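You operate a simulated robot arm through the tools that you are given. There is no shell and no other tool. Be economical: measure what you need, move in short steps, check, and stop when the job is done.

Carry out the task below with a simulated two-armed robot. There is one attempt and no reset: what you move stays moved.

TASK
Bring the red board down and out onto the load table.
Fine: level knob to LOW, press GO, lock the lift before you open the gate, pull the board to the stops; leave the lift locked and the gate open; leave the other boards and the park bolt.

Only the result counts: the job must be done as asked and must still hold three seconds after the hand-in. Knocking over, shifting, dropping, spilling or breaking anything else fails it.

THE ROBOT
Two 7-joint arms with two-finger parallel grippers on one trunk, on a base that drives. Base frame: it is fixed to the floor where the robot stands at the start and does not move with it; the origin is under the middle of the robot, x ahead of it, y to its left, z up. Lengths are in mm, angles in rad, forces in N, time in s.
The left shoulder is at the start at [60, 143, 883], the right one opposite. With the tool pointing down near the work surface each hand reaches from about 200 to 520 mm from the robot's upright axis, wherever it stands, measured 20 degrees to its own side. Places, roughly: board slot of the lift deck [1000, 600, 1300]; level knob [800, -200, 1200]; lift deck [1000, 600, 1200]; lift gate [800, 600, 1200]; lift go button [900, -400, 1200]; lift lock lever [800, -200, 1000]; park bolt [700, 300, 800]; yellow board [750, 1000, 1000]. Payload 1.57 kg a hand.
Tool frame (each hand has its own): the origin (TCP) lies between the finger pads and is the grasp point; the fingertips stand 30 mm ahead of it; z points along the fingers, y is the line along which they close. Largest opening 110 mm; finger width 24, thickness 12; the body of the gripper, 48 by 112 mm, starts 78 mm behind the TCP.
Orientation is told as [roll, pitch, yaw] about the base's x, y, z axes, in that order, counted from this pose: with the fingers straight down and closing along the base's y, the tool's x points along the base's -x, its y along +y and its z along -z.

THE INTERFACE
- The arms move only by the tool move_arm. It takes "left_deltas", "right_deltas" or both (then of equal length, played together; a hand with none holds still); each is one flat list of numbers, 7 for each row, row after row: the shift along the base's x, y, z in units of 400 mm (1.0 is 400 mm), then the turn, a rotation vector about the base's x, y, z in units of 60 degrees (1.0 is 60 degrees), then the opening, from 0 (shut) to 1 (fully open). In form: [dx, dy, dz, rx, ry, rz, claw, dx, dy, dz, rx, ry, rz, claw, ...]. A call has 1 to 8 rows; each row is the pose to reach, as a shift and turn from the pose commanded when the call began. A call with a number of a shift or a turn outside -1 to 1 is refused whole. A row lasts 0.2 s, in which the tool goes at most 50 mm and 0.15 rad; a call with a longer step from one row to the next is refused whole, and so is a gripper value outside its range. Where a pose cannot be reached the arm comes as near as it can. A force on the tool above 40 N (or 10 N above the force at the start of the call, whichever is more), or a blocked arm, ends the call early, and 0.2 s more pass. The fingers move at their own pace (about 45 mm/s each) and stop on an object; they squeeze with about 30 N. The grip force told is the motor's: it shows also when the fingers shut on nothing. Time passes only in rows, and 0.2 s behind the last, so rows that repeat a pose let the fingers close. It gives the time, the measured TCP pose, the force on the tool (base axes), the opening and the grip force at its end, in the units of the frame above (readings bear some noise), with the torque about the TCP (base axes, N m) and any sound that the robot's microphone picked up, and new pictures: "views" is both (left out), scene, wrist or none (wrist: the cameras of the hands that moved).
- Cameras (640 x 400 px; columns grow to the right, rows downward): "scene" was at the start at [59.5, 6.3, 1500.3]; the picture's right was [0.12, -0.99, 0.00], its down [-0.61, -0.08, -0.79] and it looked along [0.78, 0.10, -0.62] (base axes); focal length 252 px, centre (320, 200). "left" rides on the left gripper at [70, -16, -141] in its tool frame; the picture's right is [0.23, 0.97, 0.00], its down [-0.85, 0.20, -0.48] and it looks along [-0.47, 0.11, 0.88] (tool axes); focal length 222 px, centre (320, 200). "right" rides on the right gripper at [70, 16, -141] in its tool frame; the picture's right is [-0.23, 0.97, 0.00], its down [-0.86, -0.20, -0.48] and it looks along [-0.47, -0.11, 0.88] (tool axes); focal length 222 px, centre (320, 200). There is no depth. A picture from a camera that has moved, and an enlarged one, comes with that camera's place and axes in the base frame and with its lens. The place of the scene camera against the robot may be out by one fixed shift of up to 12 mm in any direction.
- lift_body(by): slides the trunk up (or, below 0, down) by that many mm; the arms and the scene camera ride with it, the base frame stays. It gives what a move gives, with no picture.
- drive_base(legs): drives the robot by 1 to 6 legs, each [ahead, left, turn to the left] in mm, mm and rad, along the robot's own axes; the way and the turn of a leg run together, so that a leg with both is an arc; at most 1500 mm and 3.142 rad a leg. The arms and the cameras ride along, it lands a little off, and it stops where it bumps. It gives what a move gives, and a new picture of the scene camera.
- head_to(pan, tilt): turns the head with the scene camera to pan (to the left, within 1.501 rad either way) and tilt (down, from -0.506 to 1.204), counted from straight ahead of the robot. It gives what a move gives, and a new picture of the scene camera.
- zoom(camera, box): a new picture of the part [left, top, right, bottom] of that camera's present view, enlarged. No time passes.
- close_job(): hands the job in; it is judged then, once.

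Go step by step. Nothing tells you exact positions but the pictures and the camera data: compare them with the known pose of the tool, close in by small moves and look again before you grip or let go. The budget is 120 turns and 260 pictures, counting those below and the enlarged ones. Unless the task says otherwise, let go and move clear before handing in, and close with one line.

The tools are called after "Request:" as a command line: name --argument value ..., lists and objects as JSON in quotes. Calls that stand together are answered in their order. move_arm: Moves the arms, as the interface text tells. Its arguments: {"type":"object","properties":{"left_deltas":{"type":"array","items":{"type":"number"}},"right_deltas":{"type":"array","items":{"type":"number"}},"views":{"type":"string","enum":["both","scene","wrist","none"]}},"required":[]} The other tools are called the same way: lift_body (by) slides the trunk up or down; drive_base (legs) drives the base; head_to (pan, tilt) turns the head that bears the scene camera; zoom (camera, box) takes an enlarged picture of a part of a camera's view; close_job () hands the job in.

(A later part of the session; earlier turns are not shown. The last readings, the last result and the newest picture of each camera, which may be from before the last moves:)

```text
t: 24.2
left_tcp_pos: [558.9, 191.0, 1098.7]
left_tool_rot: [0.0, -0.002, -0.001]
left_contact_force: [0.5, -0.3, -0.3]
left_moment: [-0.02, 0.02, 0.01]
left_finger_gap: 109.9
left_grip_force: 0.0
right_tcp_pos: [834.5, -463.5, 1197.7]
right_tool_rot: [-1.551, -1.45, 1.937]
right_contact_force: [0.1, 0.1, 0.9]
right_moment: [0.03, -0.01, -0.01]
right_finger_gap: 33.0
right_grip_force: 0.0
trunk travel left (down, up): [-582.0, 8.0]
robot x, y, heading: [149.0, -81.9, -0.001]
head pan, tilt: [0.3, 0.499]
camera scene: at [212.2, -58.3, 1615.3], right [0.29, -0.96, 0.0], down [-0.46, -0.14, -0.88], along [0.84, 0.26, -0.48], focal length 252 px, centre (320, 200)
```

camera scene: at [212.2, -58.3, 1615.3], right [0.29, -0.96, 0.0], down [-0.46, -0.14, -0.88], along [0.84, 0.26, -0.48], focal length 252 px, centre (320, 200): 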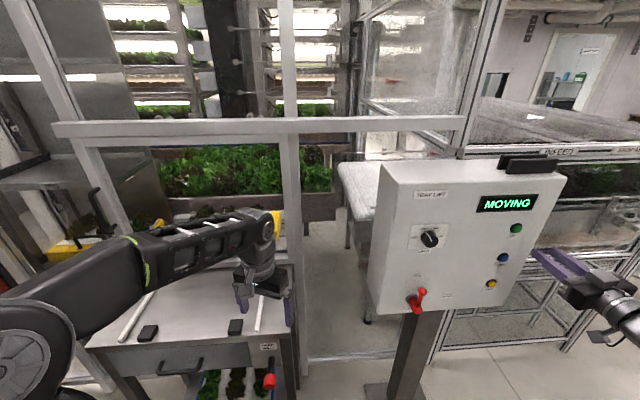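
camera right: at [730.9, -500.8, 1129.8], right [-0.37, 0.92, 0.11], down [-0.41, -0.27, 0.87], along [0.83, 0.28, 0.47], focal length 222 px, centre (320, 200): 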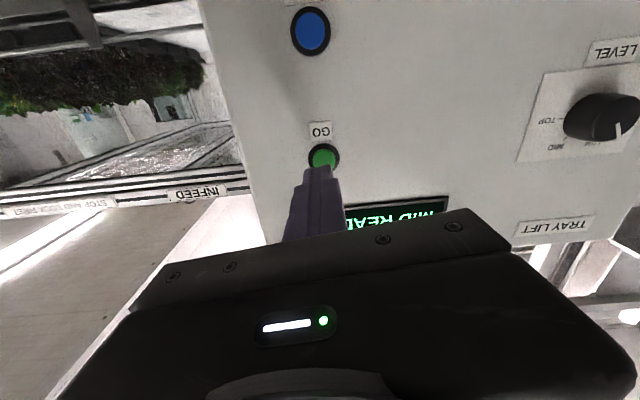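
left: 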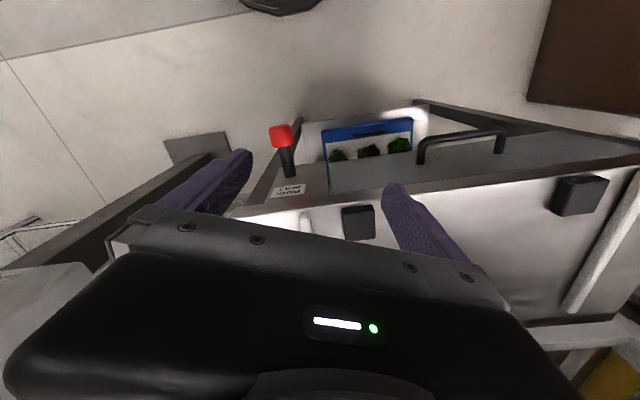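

Request:
zoom --camera "scene" --box '[380, 250, 480, 330]'

Request:
zoom --camera "scene" --box '[40, 100, 320, 400]'

```text
5.00 times, centred on (430, 290) of scene
camera zoom: at [212.2, -58.3, 1615.3], right [0.29, -0.96, 0.0], down [-0.46, -0.14, -0.88], along [0.84, 0.26, -0.48], focal length 1258 px, centre (-230, -250)
```

zoom: 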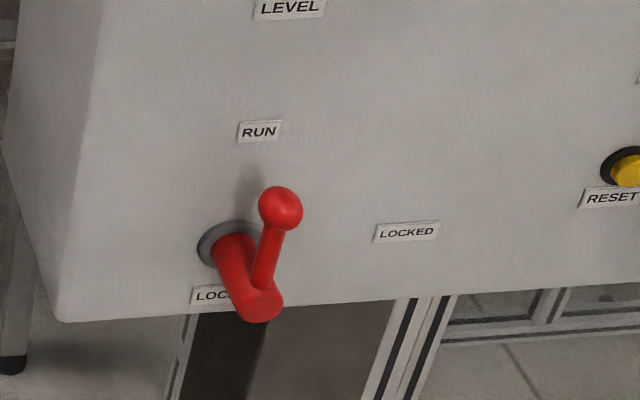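

```text
1.33 times, centred on (180, 250) of scene
camera zoom: at [212.2, -58.3, 1615.3], right [0.29, -0.96, 0.0], down [-0.46, -0.14, -0.88], along [0.84, 0.26, -0.48], focal length 335 px, centre (507, 133)
```

zoom: 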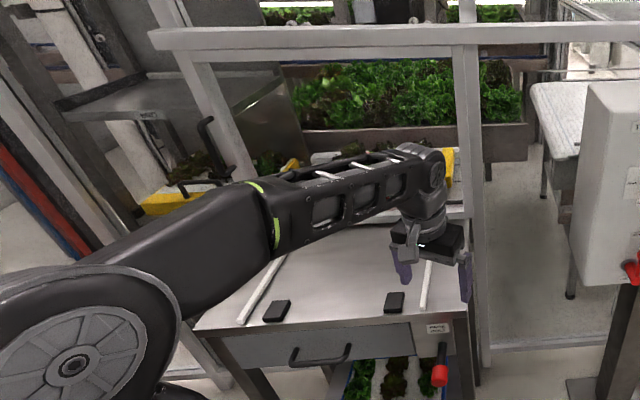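

The "LOCKED" label sits 90° clockwise of RUN, while "LOCK" below is the control's name. I'll move the closed right fingers to the left of the lever arm (pivot ≈ (800,-193,935), ball at z≈1016), pre-position first.

Request:
move_arm --right_deltas '[-0.033, 0.088, -0.066, 0, 0, 0, 0, -0.066, 0.176, -0.132, 0, 0, 0, 0, -0.099, 0.264, -0.198, 0, 0, 0, 0, -0.132, 0.352, -0.264, 0, 0, 0, 0, -0.165, 0.44, -0.33, 0, 0, 0, 0, -0.198, 0.528, -0.396, 0, 0, 0, 0, -0.232, 0.615, -0.462, 0, 0, 0, 0, -0.265, 0.7025, -0.5275, 0, 0, 0, 0]' --views "both"

Request:
zoom --camera "scene" --box '[360, 180, 560, 340]'

```text
t: 26.0
left_tcp_pos: [558.3, 191.3, 1099.4]
left_tool_rot: [0.0, 0.002, -0.001]
left_contact_force: [-0.8, 0.4, -0.4]
left_moment: [0.0, 0.02, -0.01]
left_finger_gap: 109.8
left_grip_force: 0.0
right_tcp_pos: [727.7, -182.4, 986.5]
right_tool_rot: [-1.545, -1.45, 1.931]
right_contact_force: [-0.3, 0.1, -0.5]
right_moment: [-0.01, 0.0, 0.01]
right_finger_gap: 0.0
right_grip_force: 21.3
trunk travel left (down, up): [-582.0, 8.0]
robot x, y, heading: [147.6, -79.8, 0.004]
head pan, tilt: [0.3, 0.499]
camera scene: at [212.6, -58.0, 1615.4], right [0.3, -0.96, 0.0], down [-0.46, -0.14, -0.88], along [0.84, 0.26, -0.48], focal length 252 px, centre (320, 200)
camera right: at [594.0, -229.5, 915.5], right [-0.37, 0.92, 0.11], down [-0.41, -0.27, 0.87], along [0.83, 0.28, 0.47], focal length 222 px, centre (320, 200)
```

scene: 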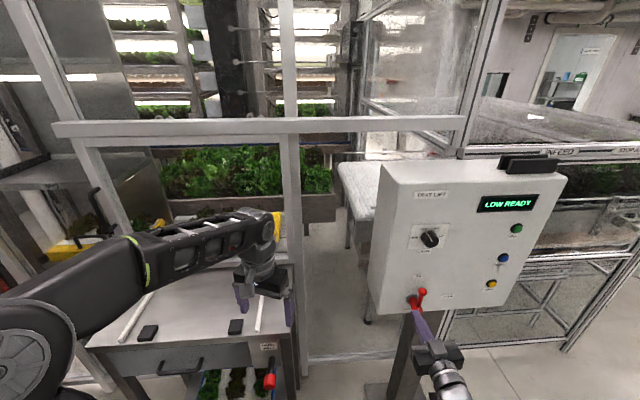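
right: 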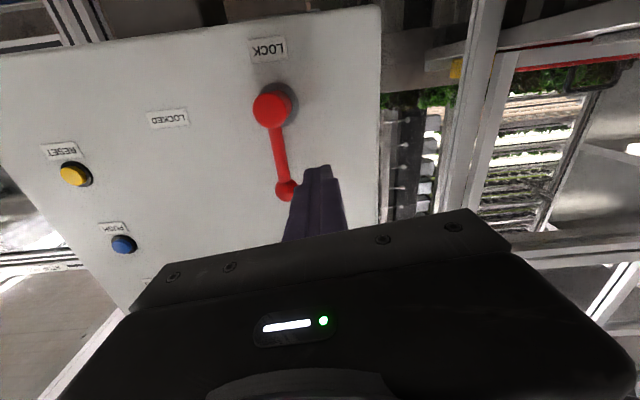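

```text
2.50 times, centred on (460, 260) of scene
camera zoom: at [212.6, -58.0, 1615.4], right [0.3, -0.96, 0.0], down [-0.46, -0.14, -0.88], along [0.84, 0.26, -0.48], focal length 629 px, centre (-30, 50)
```

zoom: 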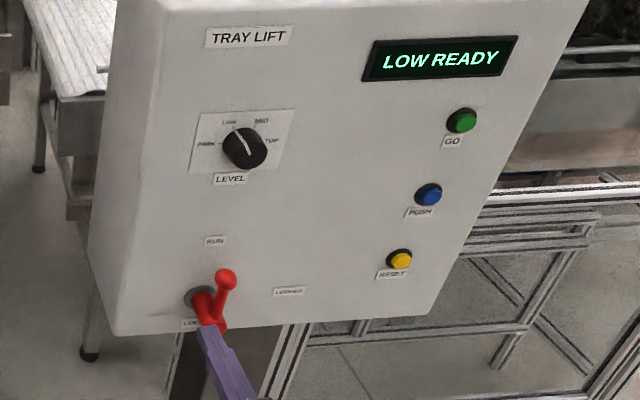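

Display says LOW READY and the knob reads LOW. Insert the closed fingers beside the lever arm.

Request:
move_arm --right_deltas '[0.1055, 0.039, -0.005, 0, 0, 0, 0]' --views "both"

Request:
zoom --camera "scene" --box '[380, 250, 480, 330]'

```text
t: 26.4
left_tcp_pos: [559.5, 190.3, 1098.4]
left_tool_rot: [0.0, 0.0, 0.001]
left_contact_force: [-0.1, 0.7, 0.8]
left_moment: [-0.03, 0.01, 0.0]
left_finger_gap: 109.8
left_grip_force: 0.1
right_tcp_pos: [769.8, -167.2, 985.3]
right_tool_rot: [-1.539, -1.451, 1.922]
right_contact_force: [-0.5, 0.0, 0.1]
right_moment: [0.01, 0.01, -0.01]
right_finger_gap: 0.0
right_grip_force: 21.1
trunk travel left (down, up): [-582.0, 8.0]
robot x, y, heading: [153.6, -81.2, 0.004]
head pan, tilt: [0.3, 0.499]
camera scene: at [213.8, -57.5, 1615.2], right [0.3, -0.96, 0.0], down [-0.46, -0.14, -0.88], along [0.84, 0.26, -0.48], focal length 252 px, centre (320, 200)
camera right: at [636.2, -213.6, 913.7], right [-0.37, 0.92, 0.11], down [-0.4, -0.27, 0.87], along [0.84, 0.28, 0.47], focal length 222 px, centre (320, 200)
```

scene: 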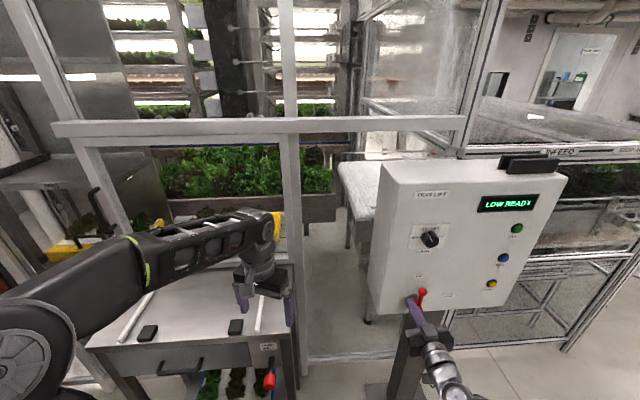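
right: 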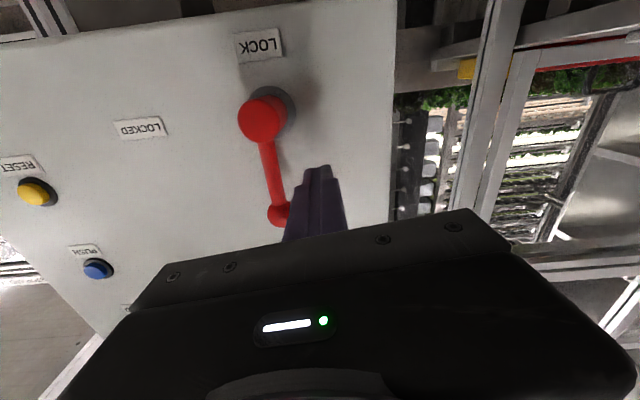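

```text
5.00 times, centred on (430, 290) of scene
camera zoom: at [213.8, -57.5, 1615.2], right [0.3, -0.96, 0.0], down [-0.46, -0.14, -0.88], along [0.84, 0.26, -0.48], focal length 1258 px, centre (-230, -250)
```

zoom: 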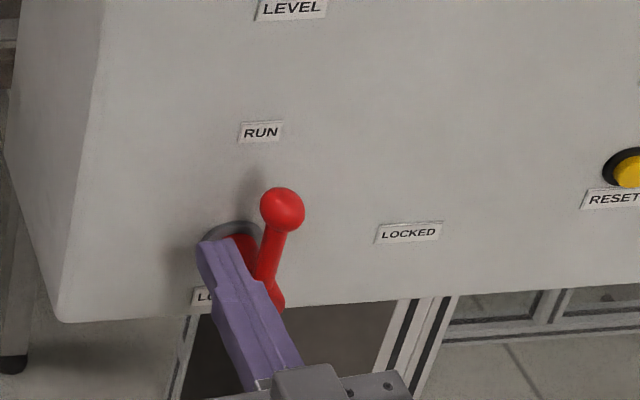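

Fingers are just left of the lever arm. Sweeping along the arc clockwise.

Request:
move_arm --right_deltas '[0.0275, -0.0675, 0.0085, 0, 0, 0, 0, 0.041, -0.101, 0.0075, 0, 0, 0, 0, 0.054, -0.1335, -0.003, 0, 0, 0, 0, 0.0655, -0.162, -0.022, 0, 0, 0, 0, 0.075, -0.185, -0.048, 0, 0, 0, 0, 0.0815, -0.2015, -0.08, 0, 0, 0, 0, 0.0835, -0.206, -0.096, 0, 0, 0, 0]' --views "both"

Request:
zoom --camera "scene" --box '[380, 180, 560, 330]'

```text
t: 28.0
left_tcp_pos: [556.2, 191.9, 1100.5]
left_tool_rot: [-0.001, -0.003, 0.0]
left_contact_force: [0.6, -0.3, -0.8]
left_moment: [0.0, -0.01, 0.01]
left_finger_gap: 110.0
left_grip_force: 0.2
right_tcp_pos: [803.0, -248.0, 953.3]
right_tool_rot: [-1.63, -1.448, 2.015]
right_contact_force: [1.5, 2.4, 21.3]
right_moment: [0.3, -0.5, -0.17]
right_finger_gap: 0.0
right_grip_force: 21.5
trunk travel left (down, up): [-582.0, 8.0]
robot x, y, heading: [152.7, -82.2, -0.006]
head pan, tilt: [0.3, 0.499]
camera scene: at [209.9, -57.2, 1615.9], right [0.3, -0.96, 0.0], down [-0.46, -0.14, -0.88], along [0.84, 0.26, -0.48], focal length 252 px, centre (320, 200)
camera right: at [670.0, -294.7, 880.6], right [-0.37, 0.92, 0.11], down [-0.41, -0.27, 0.87], along [0.83, 0.28, 0.48], focal length 222 px, centre (320, 200)
```

scene: 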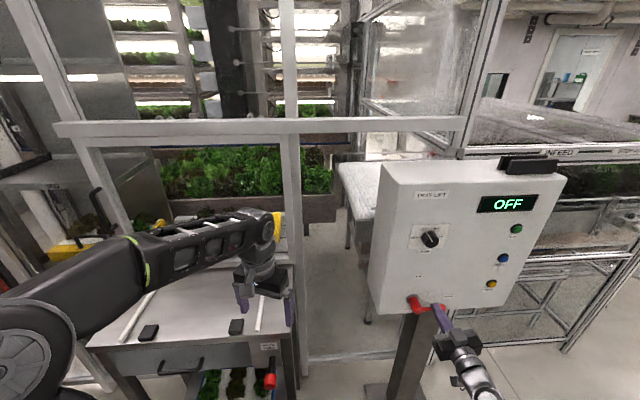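
right: 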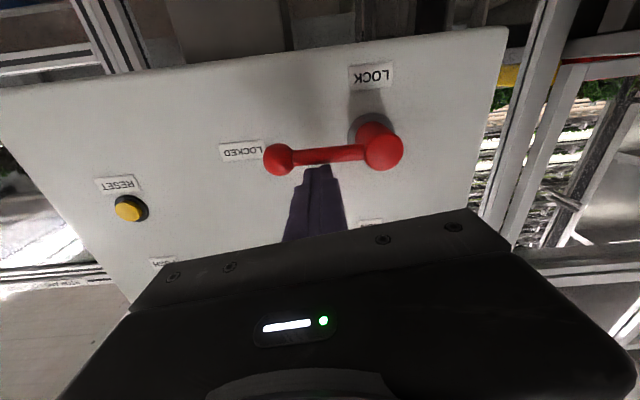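

```text
2.67 times, centred on (470, 255) of scene
camera zoom: at [209.9, -57.2, 1615.9], right [0.3, -0.96, 0.0], down [-0.46, -0.14, -0.88], along [0.84, 0.26, -0.48], focal length 671 px, centre (-80, 53)
```

zoom: 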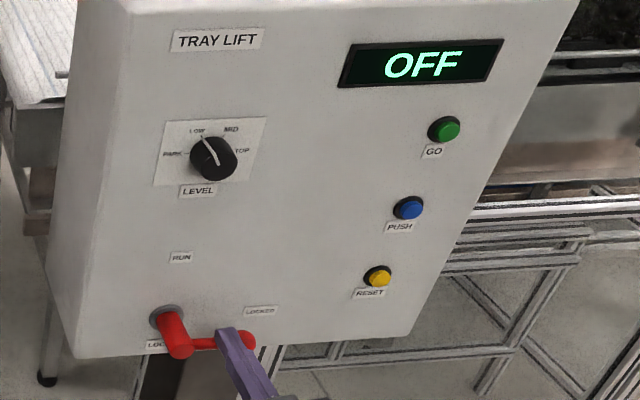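

Lever is at LOCKED and the display reads OFF. I'll lift off and withdraw the right hand, then inspect the gate.

Request:
move_arm --right_deltas '[0, 0, 0.03, 0, 0, 0, 0, -0.1, -0.04, 0.05, 0, 0, 0, 0, -0.2, -0.09, 0.08, 0, 0, 0, 0, -0.3, -0.14, 0.1, 0, 0, 0, 0]' --views "none"

Request:
head_to --pan 0.6 --tilt 0.55

Request:
zoom --camera "scene" --box '[100, 60, 460, 285]'

```text
t: 29.0
left_tcp_pos: [557.8, 190.5, 1099.5]
left_tool_rot: [-0.001, -0.003, 0.001]
left_contact_force: [-0.2, -0.4, 0.1]
left_moment: [0.0, -0.04, 0.0]
left_finger_gap: 110.1
left_grip_force: 0.0
right_tcp_pos: [681.4, -306.0, 989.2]
right_tool_rot: [-1.555, -1.45, 1.941]
right_contact_force: [0.2, -0.1, -0.2]
right_moment: [0.02, 0.01, -0.03]
right_finger_gap: 0.0
right_grip_force: 21.4
trunk travel left (down, up): [-582.0, 8.0]
robot x, y, heading: [154.3, -81.5, -0.001]
head pan, tilt: [0.3, 0.499]
```

```text
t: 29.8
left_tcp_pos: [557.9, 190.7, 1098.4]
left_tool_rot: [0.0, -0.003, -0.001]
left_contact_force: [-0.4, 0.0, -0.5]
left_moment: [0.01, 0.02, 0.0]
left_finger_gap: 110.2
left_grip_force: 0.1
right_tcp_pos: [682.5, -306.9, 987.9]
right_tool_rot: [-1.553, -1.449, 1.938]
right_contact_force: [-0.6, 0.7, -1.0]
right_moment: [0.02, 0.03, -0.03]
right_finger_gap: 0.0
right_grip_force: 21.1
trunk travel left (down, up): [-582.0, 8.0]
robot x, y, heading: [153.0, -81.9, 0.002]
head pan, tilt: [0.6, 0.55]
camera scene: at [199.2, -34.5, 1610.8], right [0.56, -0.83, 0.0], down [-0.43, -0.29, -0.85], along [0.7, 0.48, -0.52], focal length 252 px, centre (320, 200)
```

scene: 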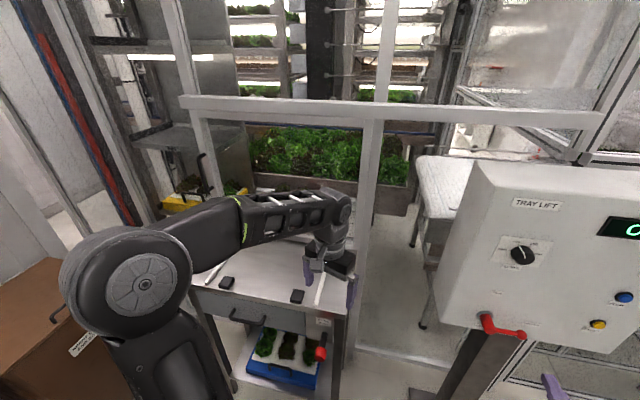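

```text
1.78 times, centred on (280, 172) of scene
camera zoom: at [199.2, -34.5, 1610.8], right [0.56, -0.83, 0.0], down [-0.43, -0.29, -0.85], along [0.7, 0.48, -0.52], focal length 447 px, centre (391, 249)
```

zoom: 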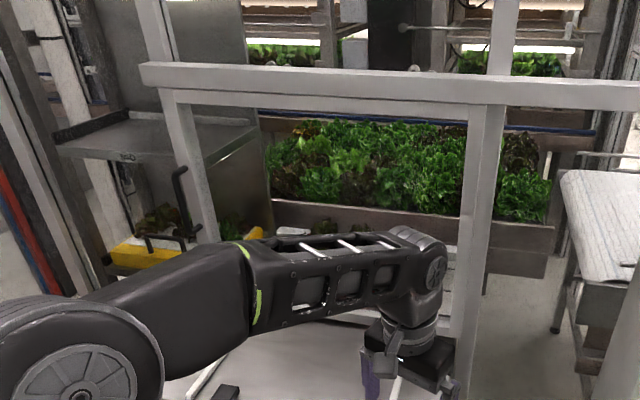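

The gate/lift and table share the panel's ~22° yaw, with a gate handle near (625,767,1221). I'll fold the right hand down, then drive to face the load table squarely.

Request:
move_arm --right_deltas '[-0.05, -0.01, 0.04, -0.052, 0.13, 0, 0.3, -0.1, -0.02, 0.08, -0.105, 0.26, 0, 0.3, -0.15, -0.03, 0.12, -0.157, 0.39, 0, 0.3, -0.2, -0.04, 0.16, -0.21, 0.52, 0, 0.3, -0.25, -0.05, 0.2, -0.263, 0.65, 0, 0.3, -0.3, -0.06, 0.25, -0.315, 0.78, 0, 0.3, -0.33, -0.06, 0.28, -0.367, 0.907, 0, 0.3]' --views "none"

Request:
move_arm --right_deltas '[0, 0, 0, -0.052, 0.13, -0.06, 0.3, 0, 0, 0, -0.105, 0.26, -0.06, 0.3, 0, 0, 0, -0.157, 0.39, -0.06, 0.3, 0, 0, 0, -0.19, 0.475, -0.06, 0.3]' --views "none"

Request:
drive_base --legs '[[-60, 250, 0], [0, 80, 0.39]]'

```text
t: 31.4
left_tcp_pos: [558.8, 190.3, 1098.1]
left_tool_rot: [-0.001, 0.0, -0.001]
left_contact_force: [0.9, -0.1, -0.8]
left_moment: [-0.03, 0.0, 0.01]
left_finger_gap: 109.8
left_grip_force: 0.0
right_tcp_pos: [552.5, -329.0, 1099.1]
right_tool_rot: [-0.07, -0.536, 0.522]
right_contact_force: [0.0, -0.4, -0.3]
right_moment: [0.01, -0.02, 0.01]
right_finger_gap: 33.0
right_grip_force: 0.1
right hand out of reach, approached as far as the arm can: row 3, 4
trunk travel left (down, up): [-582.0, 8.0]
robot x, y, heading: [152.9, -77.2, -0.0]
head pan, tilt: [0.6, 0.55]
```

```text
refused: row 1 steps farther than a row can; nothing moved
```

```text
t: 34.4
left_tcp_pos: [350.1, 655.6, 1099.9]
left_tool_rot: [0.0, -0.001, 0.388]
left_contact_force: [-0.7, 0.8, -0.2]
left_moment: [-0.03, -0.03, -0.02]
left_finger_gap: 110.0
left_grip_force: 0.1
right_tcp_pos: [540.6, 169.1, 1099.1]
right_tool_rot: [-0.071, -0.539, 0.912]
right_contact_force: [-0.8, 1.1, 0.0]
right_moment: [-0.07, 0.01, 0.0]
right_finger_gap: 33.0
right_grip_force: 0.1
trunk travel left (down, up): [-582.0, 8.0]
robot x, y, heading: [79.0, 249.9, 0.389]
head pan, tilt: [0.6, 0.55]
camera scene: at [101.5, 308.6, 1610.7], right [0.83, -0.55, 0.0], down [-0.29, -0.44, -0.85], along [0.47, 0.71, -0.52], focal length 252 px, centre (320, 200)
```

scene: 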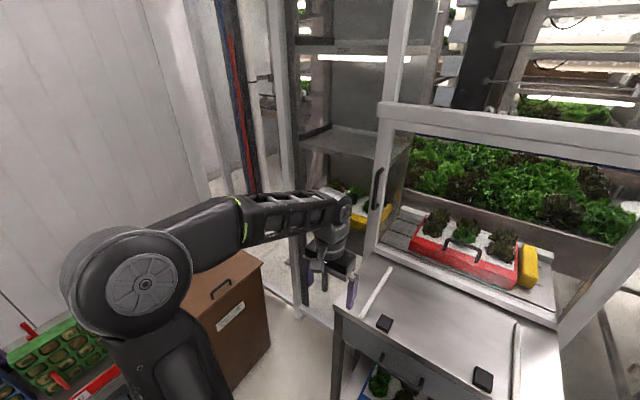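

Request:
head_to --pan 0.15 --tilt 0.6

Request:
zoom --camera "scene" --box '[160, 40, 480, 240]'

```text
t: 35.3
left_tcp_pos: [350.8, 654.0, 1100.4]
left_tool_rot: [0.001, -0.001, 0.389]
left_contact_force: [0.1, -0.6, 0.5]
left_moment: [0.02, 0.0, 0.01]
left_finger_gap: 110.1
left_grip_force: 0.0
right_tcp_pos: [541.1, 169.5, 1098.8]
right_tool_rot: [-0.073, -0.54, 0.912]
right_contact_force: [0.8, 0.3, 0.1]
right_moment: [-0.01, -0.02, -0.01]
right_finger_gap: 33.0
right_grip_force: 0.0
trunk travel left (down, up): [-582.0, 8.0]
robot x, y, heading: [77.8, 246.3, 0.389]
head pan, tilt: [0.15, 0.6]
camera scene: at [128.3, 278.2, 1606.2], right [0.51, -0.86, 0.0], down [-0.49, -0.29, -0.83], along [0.71, 0.42, -0.56], focal length 252 px, centre (320, 200)
```

scene: 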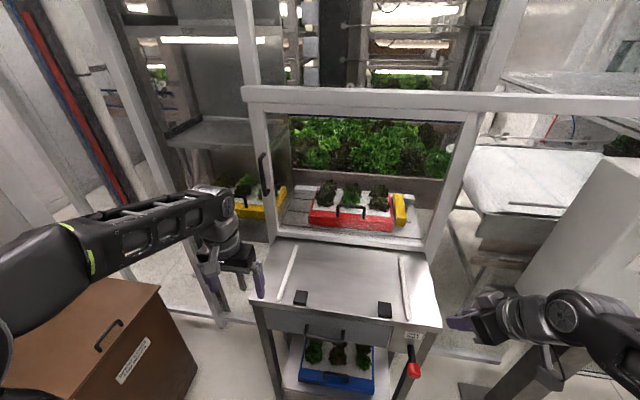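

```text
2.00 times, centred on (320, 140) of scene
camera zoom: at [128.3, 278.2, 1606.2], right [0.51, -0.86, 0.0], down [-0.49, -0.29, -0.83], along [0.71, 0.42, -0.56], focal length 503 px, centre (320, 320)
```

zoom: 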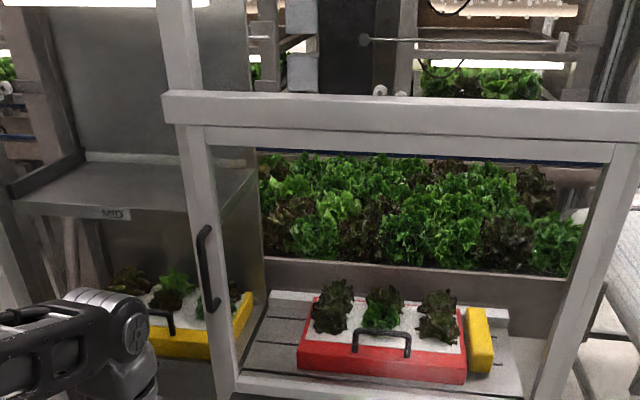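

The gate is a glazed frame with a vertical handle on its left stile at ≈ (630,775,1222), hung on a top rail extending right, so it slides right. I'll drive 100 mm closer and turn the left hand to point forward at the handle.

Request:
drive_base --legs '[[100, 0, 0]]'

Request:
move_arm --left_deltas '[0.01, 0.0, 0.04, 0.053, -0.13, 0, 0.6, 0.02, 0.01, 0.08, 0.106, -0.26, 0, 0.6, 0.03, 0.02, 0.12, 0.159, -0.39, 0, 0.6, 0.04, 0.025, 0.16, 0.213, -0.52, 0, 0.6, 0.05, 0.03, 0.2, 0.266, -0.65, 0, 0.6, 0.06, 0.035, 0.24, 0.319, -0.78, 0, 0.6, 0.07, 0.04, 0.28, 0.373, -0.91, 0, 0.6]' --views "none"

```text
t: 36.5
left_tcp_pos: [443.4, 691.0, 1098.6]
left_tool_rot: [0.001, -0.001, 0.388]
left_contact_force: [0.1, 0.4, -1.4]
left_moment: [0.0, 0.05, 0.04]
left_finger_gap: 109.9
left_grip_force: 0.0
right_tcp_pos: [634.8, 208.3, 1099.5]
right_tool_rot: [-0.069, -0.54, 0.913]
right_contact_force: [-0.2, 0.7, -0.2]
right_moment: [-0.01, 0.03, 0.01]
right_finger_gap: 32.9
right_grip_force: 0.1
trunk travel left (down, up): [-582.0, 8.0]
robot x, y, heading: [173.7, 288.4, 0.391]
head pan, tilt: [0.15, 0.6]
camera scene: at [222.6, 316.6, 1606.2], right [0.51, -0.86, 0.0], down [-0.49, -0.29, -0.82], along [0.71, 0.42, -0.57], focal length 252 px, centre (320, 200)
```

scene: 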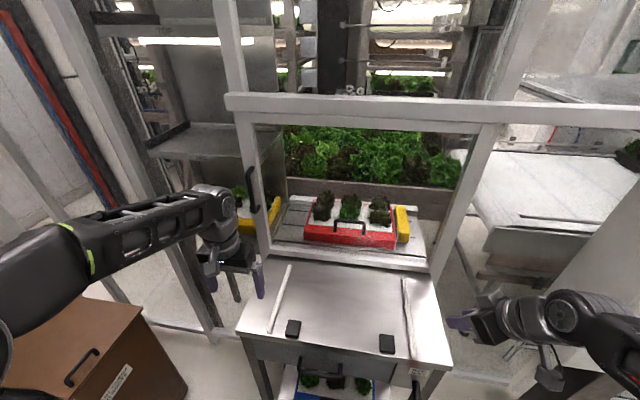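

```text
t: 38.1
left_tcp_pos: [470.1, 708.0, 1213.6]
left_tool_rot: [0.004, -1.034, 0.385]
left_contact_force: [-0.6, 0.1, -0.4]
left_moment: [0.0, -0.04, -0.02]
left_finger_gap: 66.2
left_grip_force: 0.1
right_tcp_pos: [633.5, 207.1, 1100.1]
right_tool_rot: [-0.072, -0.539, 0.914]
right_contact_force: [0.3, 0.3, -0.6]
right_moment: [0.02, 0.0, 0.0]
right_finger_gap: 33.1
right_grip_force: 0.1
trunk travel left (down, up): [-582.0, 8.0]
robot x, y, heading: [171.6, 290.2, 0.389]
head pan, tilt: [0.15, 0.6]
```

Request:
move_arm --left_deltas '[0.03, 0.01, 0.005, 0.053, -0.13, 0, 0.6, 0.06, 0.025, 0.01, 0.106, -0.26, 0, 0.6, 0.09, 0.04, 0.015, 0.159, -0.39, 0, 0.6, 0.12, 0.055, 0.02, 0.2, -0.488, 0, 0.6]' --views "both"

Request:
zoom --camera "scene" --box '[180, 100, 340, 260]'

Request:
zoom --camera "left" --box '[200, 60, 440, 240]'

```text
t: 39.1
left_tcp_pos: [540.2, 753.0, 1232.6]
left_tool_rot: [3.026, -1.561, -2.639]
left_contact_force: [-0.6, -0.2, -0.7]
left_moment: [-0.01, 0.0, 0.0]
left_finger_gap: 65.7
left_grip_force: 0.1
left hand out of reach, approached as far as the arm can: row 2, 3, 4
right_tcp_pos: [633.0, 208.1, 1100.1]
right_tool_rot: [-0.072, -0.539, 0.913]
right_contact_force: [0.6, -0.5, -0.5]
right_moment: [-0.04, -0.04, 0.01]
right_finger_gap: 33.1
right_grip_force: 0.1
trunk travel left (down, up): [-582.0, 8.0]
robot x, y, heading: [169.4, 284.6, 0.386]
head pan, tilt: [0.15, 0.6]
camera scene: at [221.6, 316.7, 1606.2], right [0.51, -0.86, 0.0], down [-0.49, -0.29, -0.82], along [0.71, 0.42, -0.57], focal length 252 px, centre (320, 200)
camera left: at [416.8, 685.2, 1160.3], right [-0.37, 0.9, -0.23], down [-0.53, 0.0, 0.85], along [0.77, 0.43, 0.48], focal length 222 px, centre (320, 200)
```

scene: 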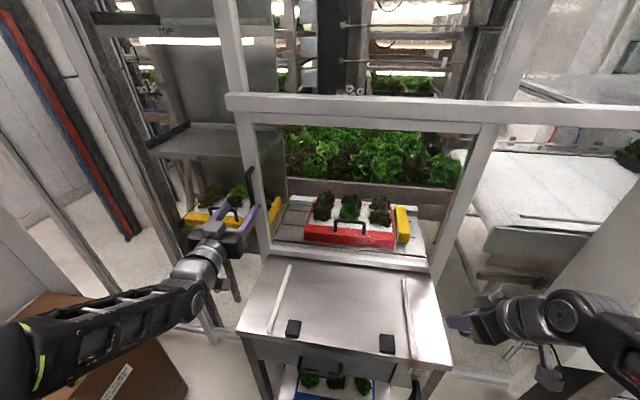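
left: 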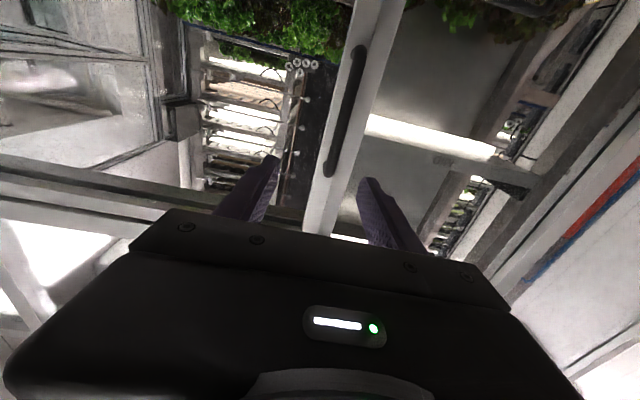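

```text
2.50 times, centred on (260, 180) of scene
camera zoom: at [221.6, 316.7, 1606.2], right [0.51, -0.86, 0.0], down [-0.49, -0.29, -0.82], along [0.71, 0.42, -0.57], focal length 629 px, centre (470, 250)
```

zoom: 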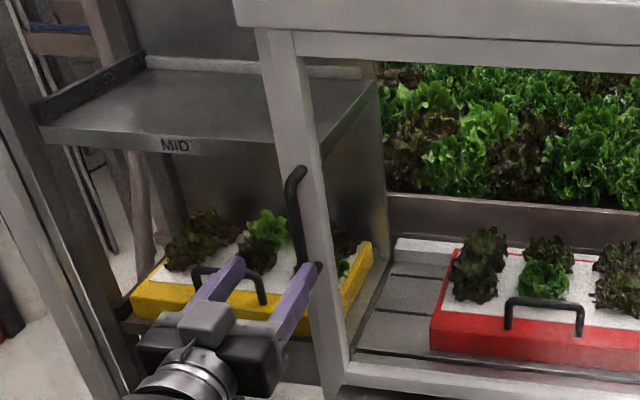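

```text
2.22 times, centred on (320, 150) of left
camera zoom: at [416.8, 685.2, 1160.3], right [-0.37, 0.9, -0.23], down [-0.53, 0.0, 0.85], along [0.77, 0.43, 0.48], focal length 494 px, centre (320, 311)
```

zoom: 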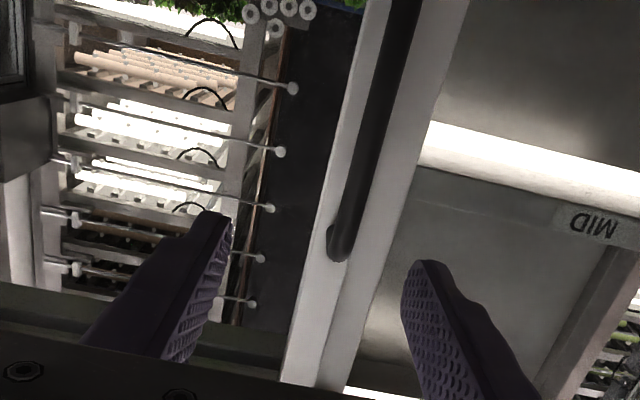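

Handle is a vertical bar about 150 mm ahead and ~20 mm left of the hand axis, z from 1127 to 1272. Advance partway with a correction and look again.

Request:
move_arm --left_deltas '[0.07, 0.045, -0.025, 0, 0, 0, 0.6, 0.14, 0.09, -0.055, 0, 0, 0, 0.6, 0.2125, 0.14, -0.08, 0, 0, 0, 0.6]' --views "both"

Request:
zoom --camera "scene" --box '[200, 130, 300, 250]'

```text
t: 39.9
left_tcp_pos: [626.1, 808.8, 1200.7]
left_tool_rot: [3.027, -1.559, -2.639]
left_contact_force: [-0.1, -0.1, -0.4]
left_moment: [-0.01, -0.01, -0.01]
left_finger_gap: 65.8
left_grip_force: 0.0
right_tcp_pos: [634.6, 208.9, 1098.9]
right_tool_rot: [-0.072, -0.538, 0.913]
right_contact_force: [0.5, 0.6, 0.2]
right_moment: [-0.01, 0.0, -0.01]
right_finger_gap: 33.1
right_grip_force: 0.0
trunk travel left (down, up): [-582.0, 8.0]
robot x, y, heading: [170.7, 285.6, 0.387]
head pan, tilt: [0.15, 0.6]
camera scene: at [222.2, 317.1, 1606.2], right [0.51, -0.86, 0.0], down [-0.49, -0.29, -0.82], along [0.71, 0.42, -0.57], focal length 252 px, centre (320, 200)
camera left: at [502.4, 741.4, 1128.2], right [-0.37, 0.9, -0.23], down [-0.53, 0.0, 0.85], along [0.77, 0.43, 0.48], focal length 222 px, centre (320, 200)
```

scene: 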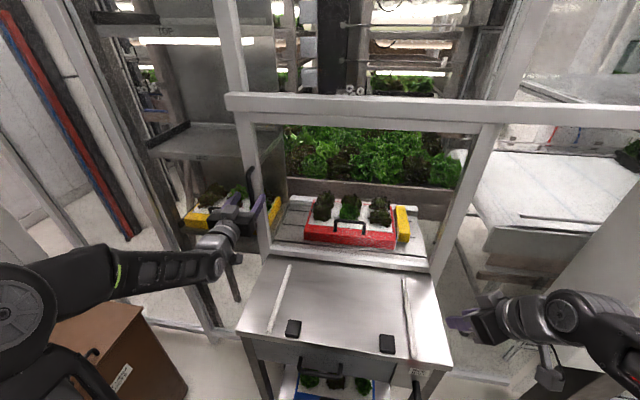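
left: 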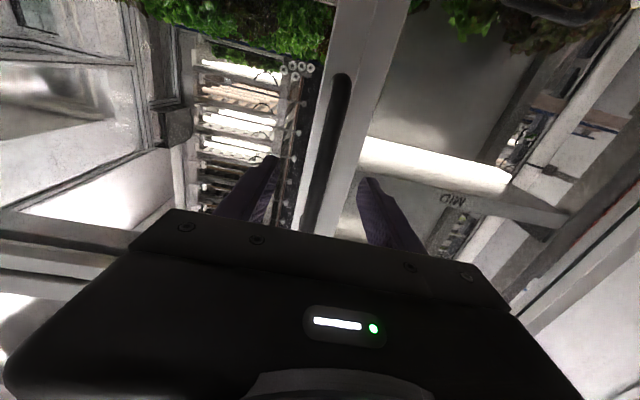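

```text
3.33 times, centred on (250, 190) of scene
camera zoom: at [222.2, 317.1, 1606.2], right [0.51, -0.86, 0.0], down [-0.49, -0.29, -0.82], along [0.71, 0.42, -0.57], focal length 838 px, centre (553, 233)
```

zoom: 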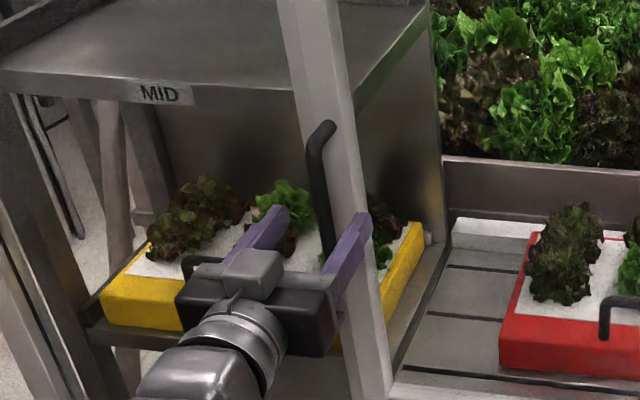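

Well aligned; bar is ~60 mm ahead. Advance 48 mm and close on the bar.

Request:
move_arm --left_deltas '[0.04, 0.0165, 0, 0, 0, 0, 0.6, 0.08, 0.033, 0, 0, 0, 0, 0.6, 0.111, 0.0455, 0, 0, 0, 0, 0.6]' --views "wrist"

Request:
zoom --camera "scene" --box '[200, 130, 300, 250]'

```text
t: 40.7
left_tcp_pos: [669.8, 826.7, 1201.5]
left_tool_rot: [3.065, -1.56, -2.677]
left_contact_force: [0.4, -0.2, 0.2]
left_moment: [-0.02, -0.02, 0.0]
left_finger_gap: 65.8
left_grip_force: 0.1
right_tcp_pos: [633.1, 206.9, 1100.0]
right_tool_rot: [-0.071, -0.539, 0.912]
right_contact_force: [-0.4, 0.3, -0.3]
right_moment: [0.01, 0.01, 0.01]
right_finger_gap: 33.1
right_grip_force: 0.1
trunk travel left (down, up): [-582.0, 8.0]
robot x, y, heading: [170.2, 284.8, 0.387]
head pan, tilt: [0.15, 0.6]
camera left: at [546.5, 758.9, 1129.1], right [-0.37, 0.9, -0.23], down [-0.53, 0.0, 0.85], along [0.77, 0.43, 0.48], focal length 222 px, centre (320, 200)
```

left: 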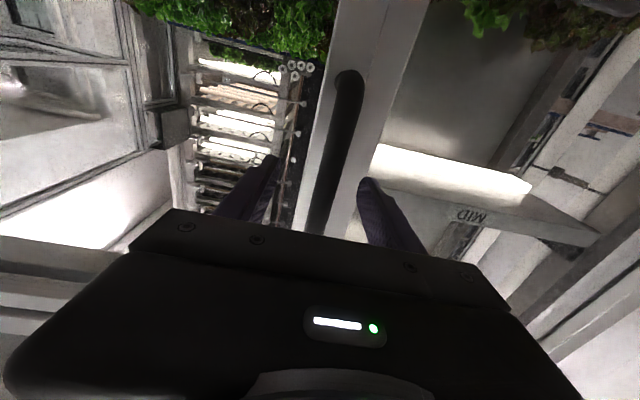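

```text
3.33 times, centred on (250, 190) of scene
camera zoom: at [221.3, 316.2, 1606.2], right [0.51, -0.86, 0.0], down [-0.49, -0.29, -0.82], along [0.71, 0.42, -0.57], focal length 838 px, centre (553, 233)
```

zoom: 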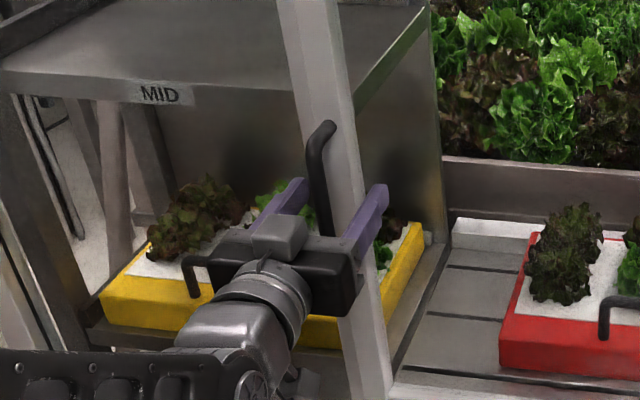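

Request:
move_arm --left_deltas '[0, 0, 0, 0, 0, 0, 0.3, 0, 0, 0, 0, 0, 0, 0, 0, 0, 0, 0, 0, 0, 0, 0, 0, 0, 0, 0, 0, 0, 0, 0, 0, 0, 0, 0, 0]' --views "wrist"

Request:
zoom --camera "scene" --box '[200, 130, 300, 250]'

```text
t: 41.9
left_tcp_pos: [669.7, 826.2, 1201.0]
left_tool_rot: [3.11, -1.559, -2.721]
left_contact_force: [0.1, 0.5, 0.9]
left_moment: [-0.4, -0.06, -0.15]
left_finger_gap: 27.8
left_grip_force: 37.6
right_tcp_pos: [633.5, 207.3, 1098.8]
right_tool_rot: [-0.071, -0.54, 0.914]
right_contact_force: [0.5, 0.6, -0.4]
right_moment: [-0.01, 0.01, 0.0]
right_finger_gap: 33.2
right_grip_force: 0.0
trunk travel left (down, up): [-582.0, 8.0]
robot x, y, heading: [167.3, 286.6, 0.388]
head pan, tilt: [0.15, 0.6]
camera left: at [546.0, 758.6, 1129.2], right [-0.37, 0.9, -0.23], down [-0.53, 0.0, 0.85], along [0.77, 0.43, 0.48], focal length 222 px, centre (320, 200)
```

left: 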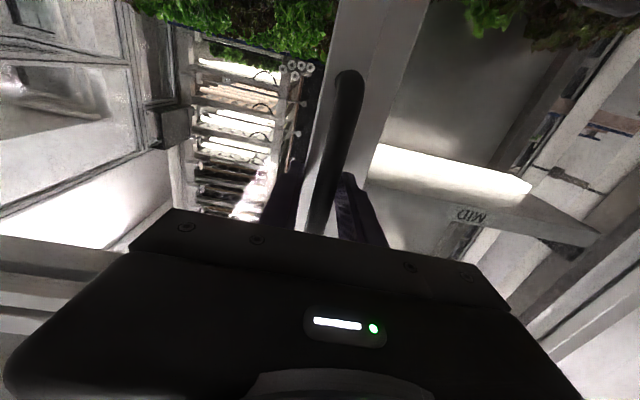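

```text
3.33 times, centred on (250, 190) of scene
camera zoom: at [220.8, 316.1, 1606.2], right [0.51, -0.86, 0.0], down [-0.49, -0.29, -0.82], along [0.71, 0.42, -0.57], focal length 838 px, centre (553, 233)
```

zoom: 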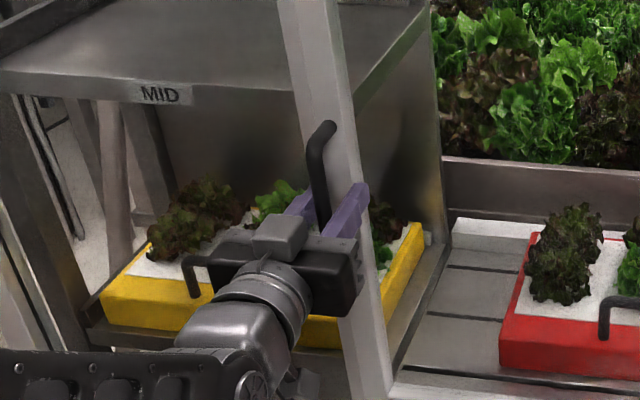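

Gripped (27.8 mm). Test-slide the gate to the right by 25 mm.

Request:
move_arm --left_deltas '[0.008, -0.019, 0, 0, 0, 0, 0, 0.016, -0.039, 0, 0, 0, 0, 0, 0.024, -0.058, 0, 0, 0, 0, 0]' --views "scene"

```text
t: 42.7
left_tcp_pos: [679.3, 801.5, 1199.9]
left_tool_rot: [3.07, -1.559, -2.681]
left_contact_force: [-0.3, 1.3, 1.4]
left_moment: [-0.45, -0.6, -0.29]
left_finger_gap: 27.8
left_grip_force: 38.2
right_tcp_pos: [633.8, 206.6, 1099.9]
right_tool_rot: [-0.073, -0.539, 0.913]
right_contact_force: [-0.1, -0.3, 0.3]
right_moment: [-0.03, 0.04, 0.02]
right_finger_gap: 32.9
right_grip_force: 0.1
trunk travel left (down, up): [-582.0, 8.0]
robot x, y, heading: [167.8, 288.5, 0.389]
head pan, tilt: [0.15, 0.6]
camera scene: at [220.7, 316.1, 1606.2], right [0.51, -0.86, 0.0], down [-0.49, -0.29, -0.83], along [0.71, 0.42, -0.56], focal length 252 px, centre (320, 200)
```

scene: 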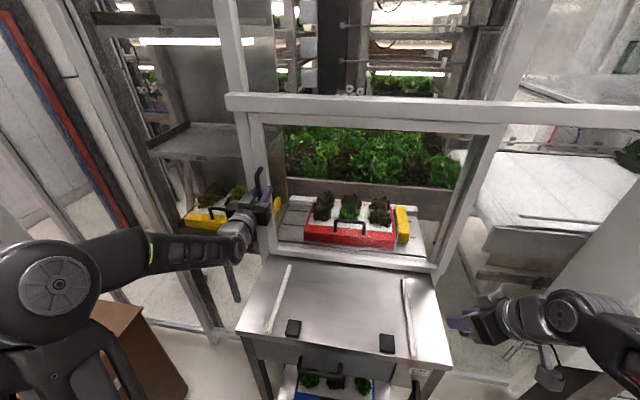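

It slides freely. Continue sliding 280 mm.

Request:
move_arm --left_deltas '[0.033, -0.081, 0, 0, 0, 0, 0, 0.066, -0.162, 0, 0, 0, 0, 0, 0.099, -0.243, 0, 0, 0, 0, 0, 0.132, -0.324, 0, 0, 0, 0, 0, 0.165, -0.405, 0, 0, 0, 0, 0, 0.199, -0.486, 0, 0, 0, 0, 0, 0.232, -0.567, 0, 0, 0, 0, 0, 0.265, -0.648, 0, 0, 0, 0, 0]' --views "scene"

```text
t: 44.5
left_tcp_pos: [783.6, 539.3, 1199.9]
left_tool_rot: [2.971, -1.558, -2.587]
left_contact_force: [-9.7, -6.8, -6.9]
left_moment: [-0.55, -0.7, -0.28]
left_finger_gap: 27.5
left_grip_force: 38.4
right_tcp_pos: [632.2, 205.8, 1098.4]
right_tool_rot: [-0.072, -0.541, 0.912]
right_contact_force: [-0.1, 0.1, 0.2]
right_moment: [0.01, 0.02, 0.01]
right_finger_gap: 33.2
right_grip_force: 0.1
trunk travel left (down, up): [-582.0, 8.0]
robot x, y, heading: [170.2, 285.1, 0.387]
head pan, tilt: [0.15, 0.6]
camera scene: at [219.8, 313.6, 1606.2], right [0.51, -0.86, 0.0], down [-0.48, -0.29, -0.83], along [0.71, 0.42, -0.56], focal length 252 px, centre (320, 200)
```

scene: 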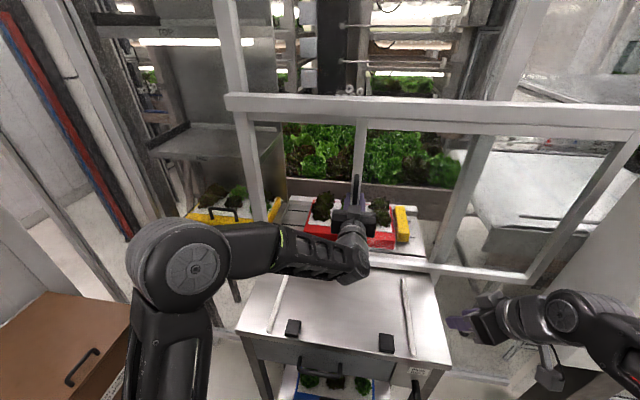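

Continuing the slide with the slightly corrected direction.

Request:
move_arm --left_deltas '[0.028, -0.08, 0, 0, 0, 0, 0, 0.058, -0.158, 0, 0, 0, 0, 0, 0.088, -0.236, 0, 0, 0, 0, 0, 0.12, -0.315, 0, 0, 0, 0, 0, 0.15, -0.393, 0, 0, 0, 0, 0, 0.18, -0.47, 0, 0, 0, 0, 0]' --views "scene"

```text
t: 45.9
left_tcp_pos: [859.0, 352.6, 1200.5]
left_tool_rot: [3.019, -1.559, -2.635]
left_contact_force: [2.4, -1.4, -6.5]
left_moment: [-0.4, -1.02, -0.06]
left_finger_gap: 27.7
left_grip_force: 38.2
right_tcp_pos: [635.2, 206.8, 1099.1]
right_tool_rot: [-0.069, -0.542, 0.909]
right_contact_force: [0.2, 0.0, -0.6]
right_moment: [0.02, 0.0, -0.01]
right_finger_gap: 33.0
right_grip_force: 0.1
trunk travel left (down, up): [-582.0, 8.0]
robot x, y, heading: [167.7, 285.2, 0.389]
head pan, tilt: [0.15, 0.6]
camera scene: at [222.3, 314.7, 1606.2], right [0.51, -0.86, 0.0], down [-0.49, -0.29, -0.82], along [0.71, 0.42, -0.57], focal length 252 px, centre (320, 200)
```

scene: 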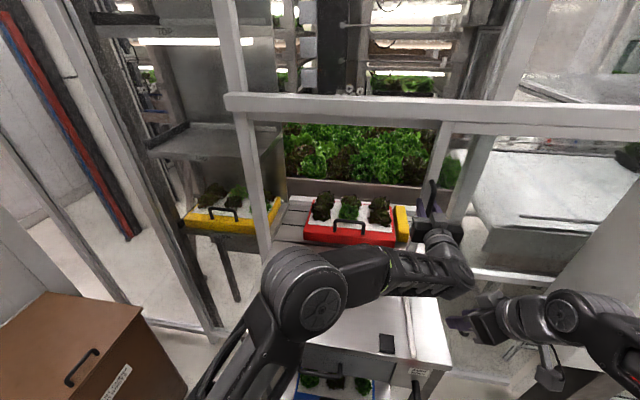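

Request:
move_arm --left_deltas '[0.029, -0.07, 0, 0, 0, 0, 0, 0.057, -0.14, 0, 0, 0, 0, 0, 0.086, -0.21, 0, 0, 0, 0, 0, 0.113, -0.28, 0, 0, 0, 0, 0]' --views "scene"

```text
t: 46.3
left_tcp_pos: [870.7, 326.0, 1200.4]
left_tool_rot: [2.979, -1.556, -2.587]
left_contact_force: [-8.2, -6.2, -0.8]
left_moment: [-0.04, -1.25, -0.4]
left_finger_gap: 27.7
left_grip_force: 38.3
right_tcp_pos: [633.1, 199.6, 1099.5]
right_tool_rot: [-0.066, -0.535, 0.895]
right_contact_force: [-5.3, -6.0, 0.2]
right_moment: [0.56, -0.49, 0.11]
right_finger_gap: 33.0
right_grip_force: 0.1
trunk travel left (down, up): [-582.0, 8.0]
robot x, y, heading: [169.0, 286.5, 0.385]
head pan, tilt: [0.15, 0.6]
stopped in row 2 (right hand): the force on the tool passed its limit (the readings are from after the stop); the commanded pose is now the measured one
camera scene: at [219.1, 314.1, 1606.5], right [0.51, -0.86, 0.0], down [-0.48, -0.29, -0.83], along [0.71, 0.42, -0.56], focal length 252 px, centre (320, 200)
```

scene: 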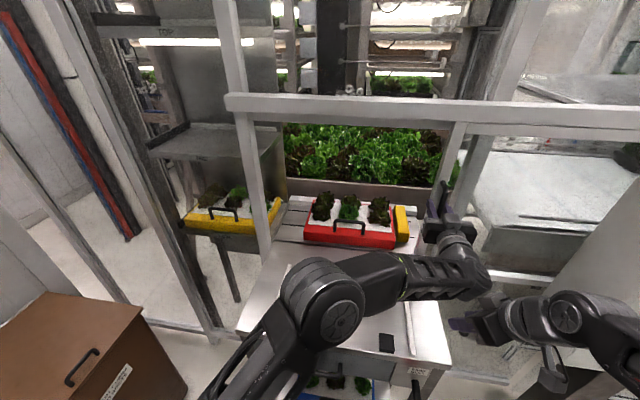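

The left wrist touched the right hand. Move the right hand away to the right, then continue.

Request:
move_arm --right_deltas '[0.0, -0.1, 0, 0, 0, 0, 0.3, 0.0, -0.2, 0, 0, 0, 0, 0.3, 0.0, -0.3, 0, 0, 0, 0, 0.3, 0, -0.4, 0, 0, 0, 0, 0.3, 0, -0.5, 0, 0, 0, 0, 0.3]' --views "none"

Request:
move_arm --left_deltas '[0.024, -0.06, 0, 0, 0, 0, 0, 0.047, -0.12, 0, 0, 0, 0, 0, 0.07, -0.18, 0, 0, 0, 0, 0, 0.093, -0.24, 0, 0, 0, 0, 0]' --views "scene"

```text
t: 47.5
left_tcp_pos: [869.7, 326.5, 1201.1]
left_tool_rot: [2.974, -1.557, -2.581]
left_contact_force: [-11.3, -6.6, 5.2]
left_moment: [-0.8, 0.07, -0.21]
left_finger_gap: 27.6
left_grip_force: 38.1
right_tcp_pos: [631.7, 1.3, 1099.2]
right_tool_rot: [-0.067, -0.537, 0.899]
right_contact_force: [0.0, 0.5, -0.6]
right_moment: [-0.01, -0.02, 0.01]
right_finger_gap: 33.0
right_grip_force: 0.1
trunk travel left (down, up): [-582.0, 8.0]
robot x, y, heading: [169.9, 284.2, 0.385]
head pan, tilt: [0.15, 0.6]
```

```text
t: 48.0
left_tcp_pos: [878.2, 305.1, 1200.6]
left_tool_rot: [3.125, -1.558, -2.714]
left_contact_force: [-13.5, 1.2, 0.7]
left_moment: [-0.26, -0.77, -0.24]
left_finger_gap: 27.8
left_grip_force: 38.0
right_tcp_pos: [630.4, 3.5, 1100.9]
right_tool_rot: [-0.069, -0.535, 0.899]
right_contact_force: [0.2, 0.1, 0.1]
right_moment: [0.01, -0.01, 0.01]
right_finger_gap: 33.0
right_grip_force: 0.0
trunk travel left (down, up): [-582.0, 8.0]
robot x, y, heading: [165.5, 286.3, 0.395]
head pan, tilt: [0.15, 0.6]
stopped in row 2 (left hand): the force on the tool passed its limit (the readings are from after the stop); the commanded pose is now the measured one
camera scene: at [216.9, 316.5, 1606.3], right [0.51, -0.86, 0.0], down [-0.48, -0.29, -0.83], along [0.71, 0.42, -0.56], focal length 252 px, centre (320, 200)
```

scene: 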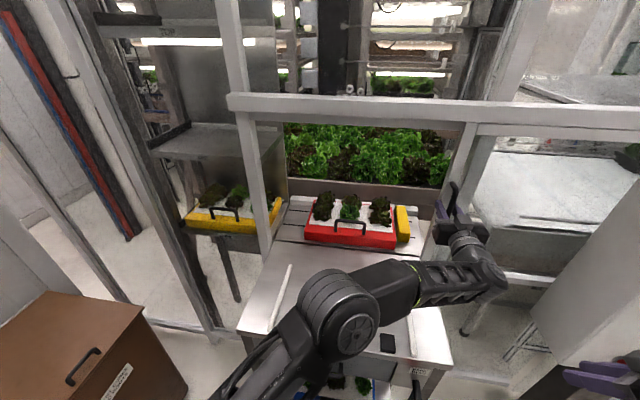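

The gate hit its end stop with its stile over the right post. Release, back away and bring the left hand back.

Request:
move_arm --left_deltas '[0, 0, 0, 0, 0, 0, 0.5, 0, 0, 0, 0, 0, 0, 0.5, -0.05, -0.02, 0, 0, 0, 0, 0.5, -0.15, -0.06, 0, 0, 0, 0, 0.5, -0.24, -0.09, 0.02, 0, 0, 0, 0.5, -0.3, 0, 0.03, 0, 0, 0, 0.5, -0.35, 0.1, 0.03, 0, 0, 0, 0.5, -0.4, 0.2, 0.03, 0, 0, 0, 0.5]' --views "scene"

Request:
zoom --camera "scene" --box '[220, 160, 500, 380]'

```text
t: 49.8
left_tcp_pos: [720.8, 386.6, 1212.1]
left_tool_rot: [3.031, -1.558, -2.619]
left_contact_force: [-0.8, -0.9, 0.4]
left_moment: [-0.02, -0.02, 0.04]
left_finger_gap: 55.2
left_grip_force: 0.0
right_tcp_pos: [632.4, 2.9, 1099.6]
right_tool_rot: [-0.068, -0.534, 0.9]
right_contact_force: [-0.8, 0.3, -0.1]
right_moment: [-0.02, -0.04, 0.02]
right_finger_gap: 32.8
right_grip_force: 0.0
trunk travel left (down, up): [-582.0, 8.0]
robot x, y, heading: [169.8, 285.1, 0.386]
head pan, tilt: [0.15, 0.6]
camera scene: at [219.6, 317.2, 1606.2], right [0.51, -0.86, 0.0], down [-0.48, -0.29, -0.83], along [0.71, 0.42, -0.56], focal length 252 px, centre (320, 200)
```

scene: 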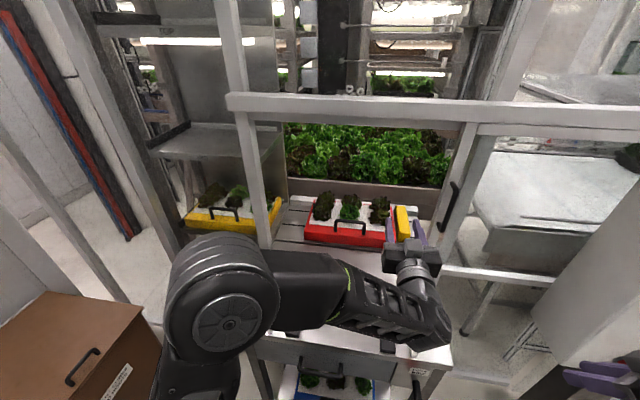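

```text
1.82 times, centred on (360, 270) of scene
camera zoom: at [219.6, 317.2, 1606.2], right [0.51, -0.86, 0.0], down [-0.48, -0.29, -0.83], along [0.71, 0.42, -0.56], focal length 457 px, centre (247, 73)
```

zoom: 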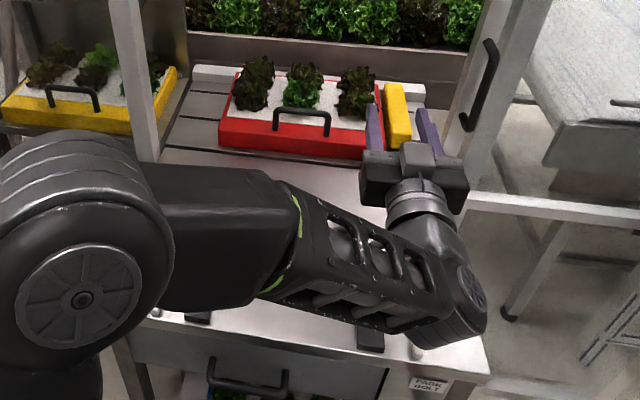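

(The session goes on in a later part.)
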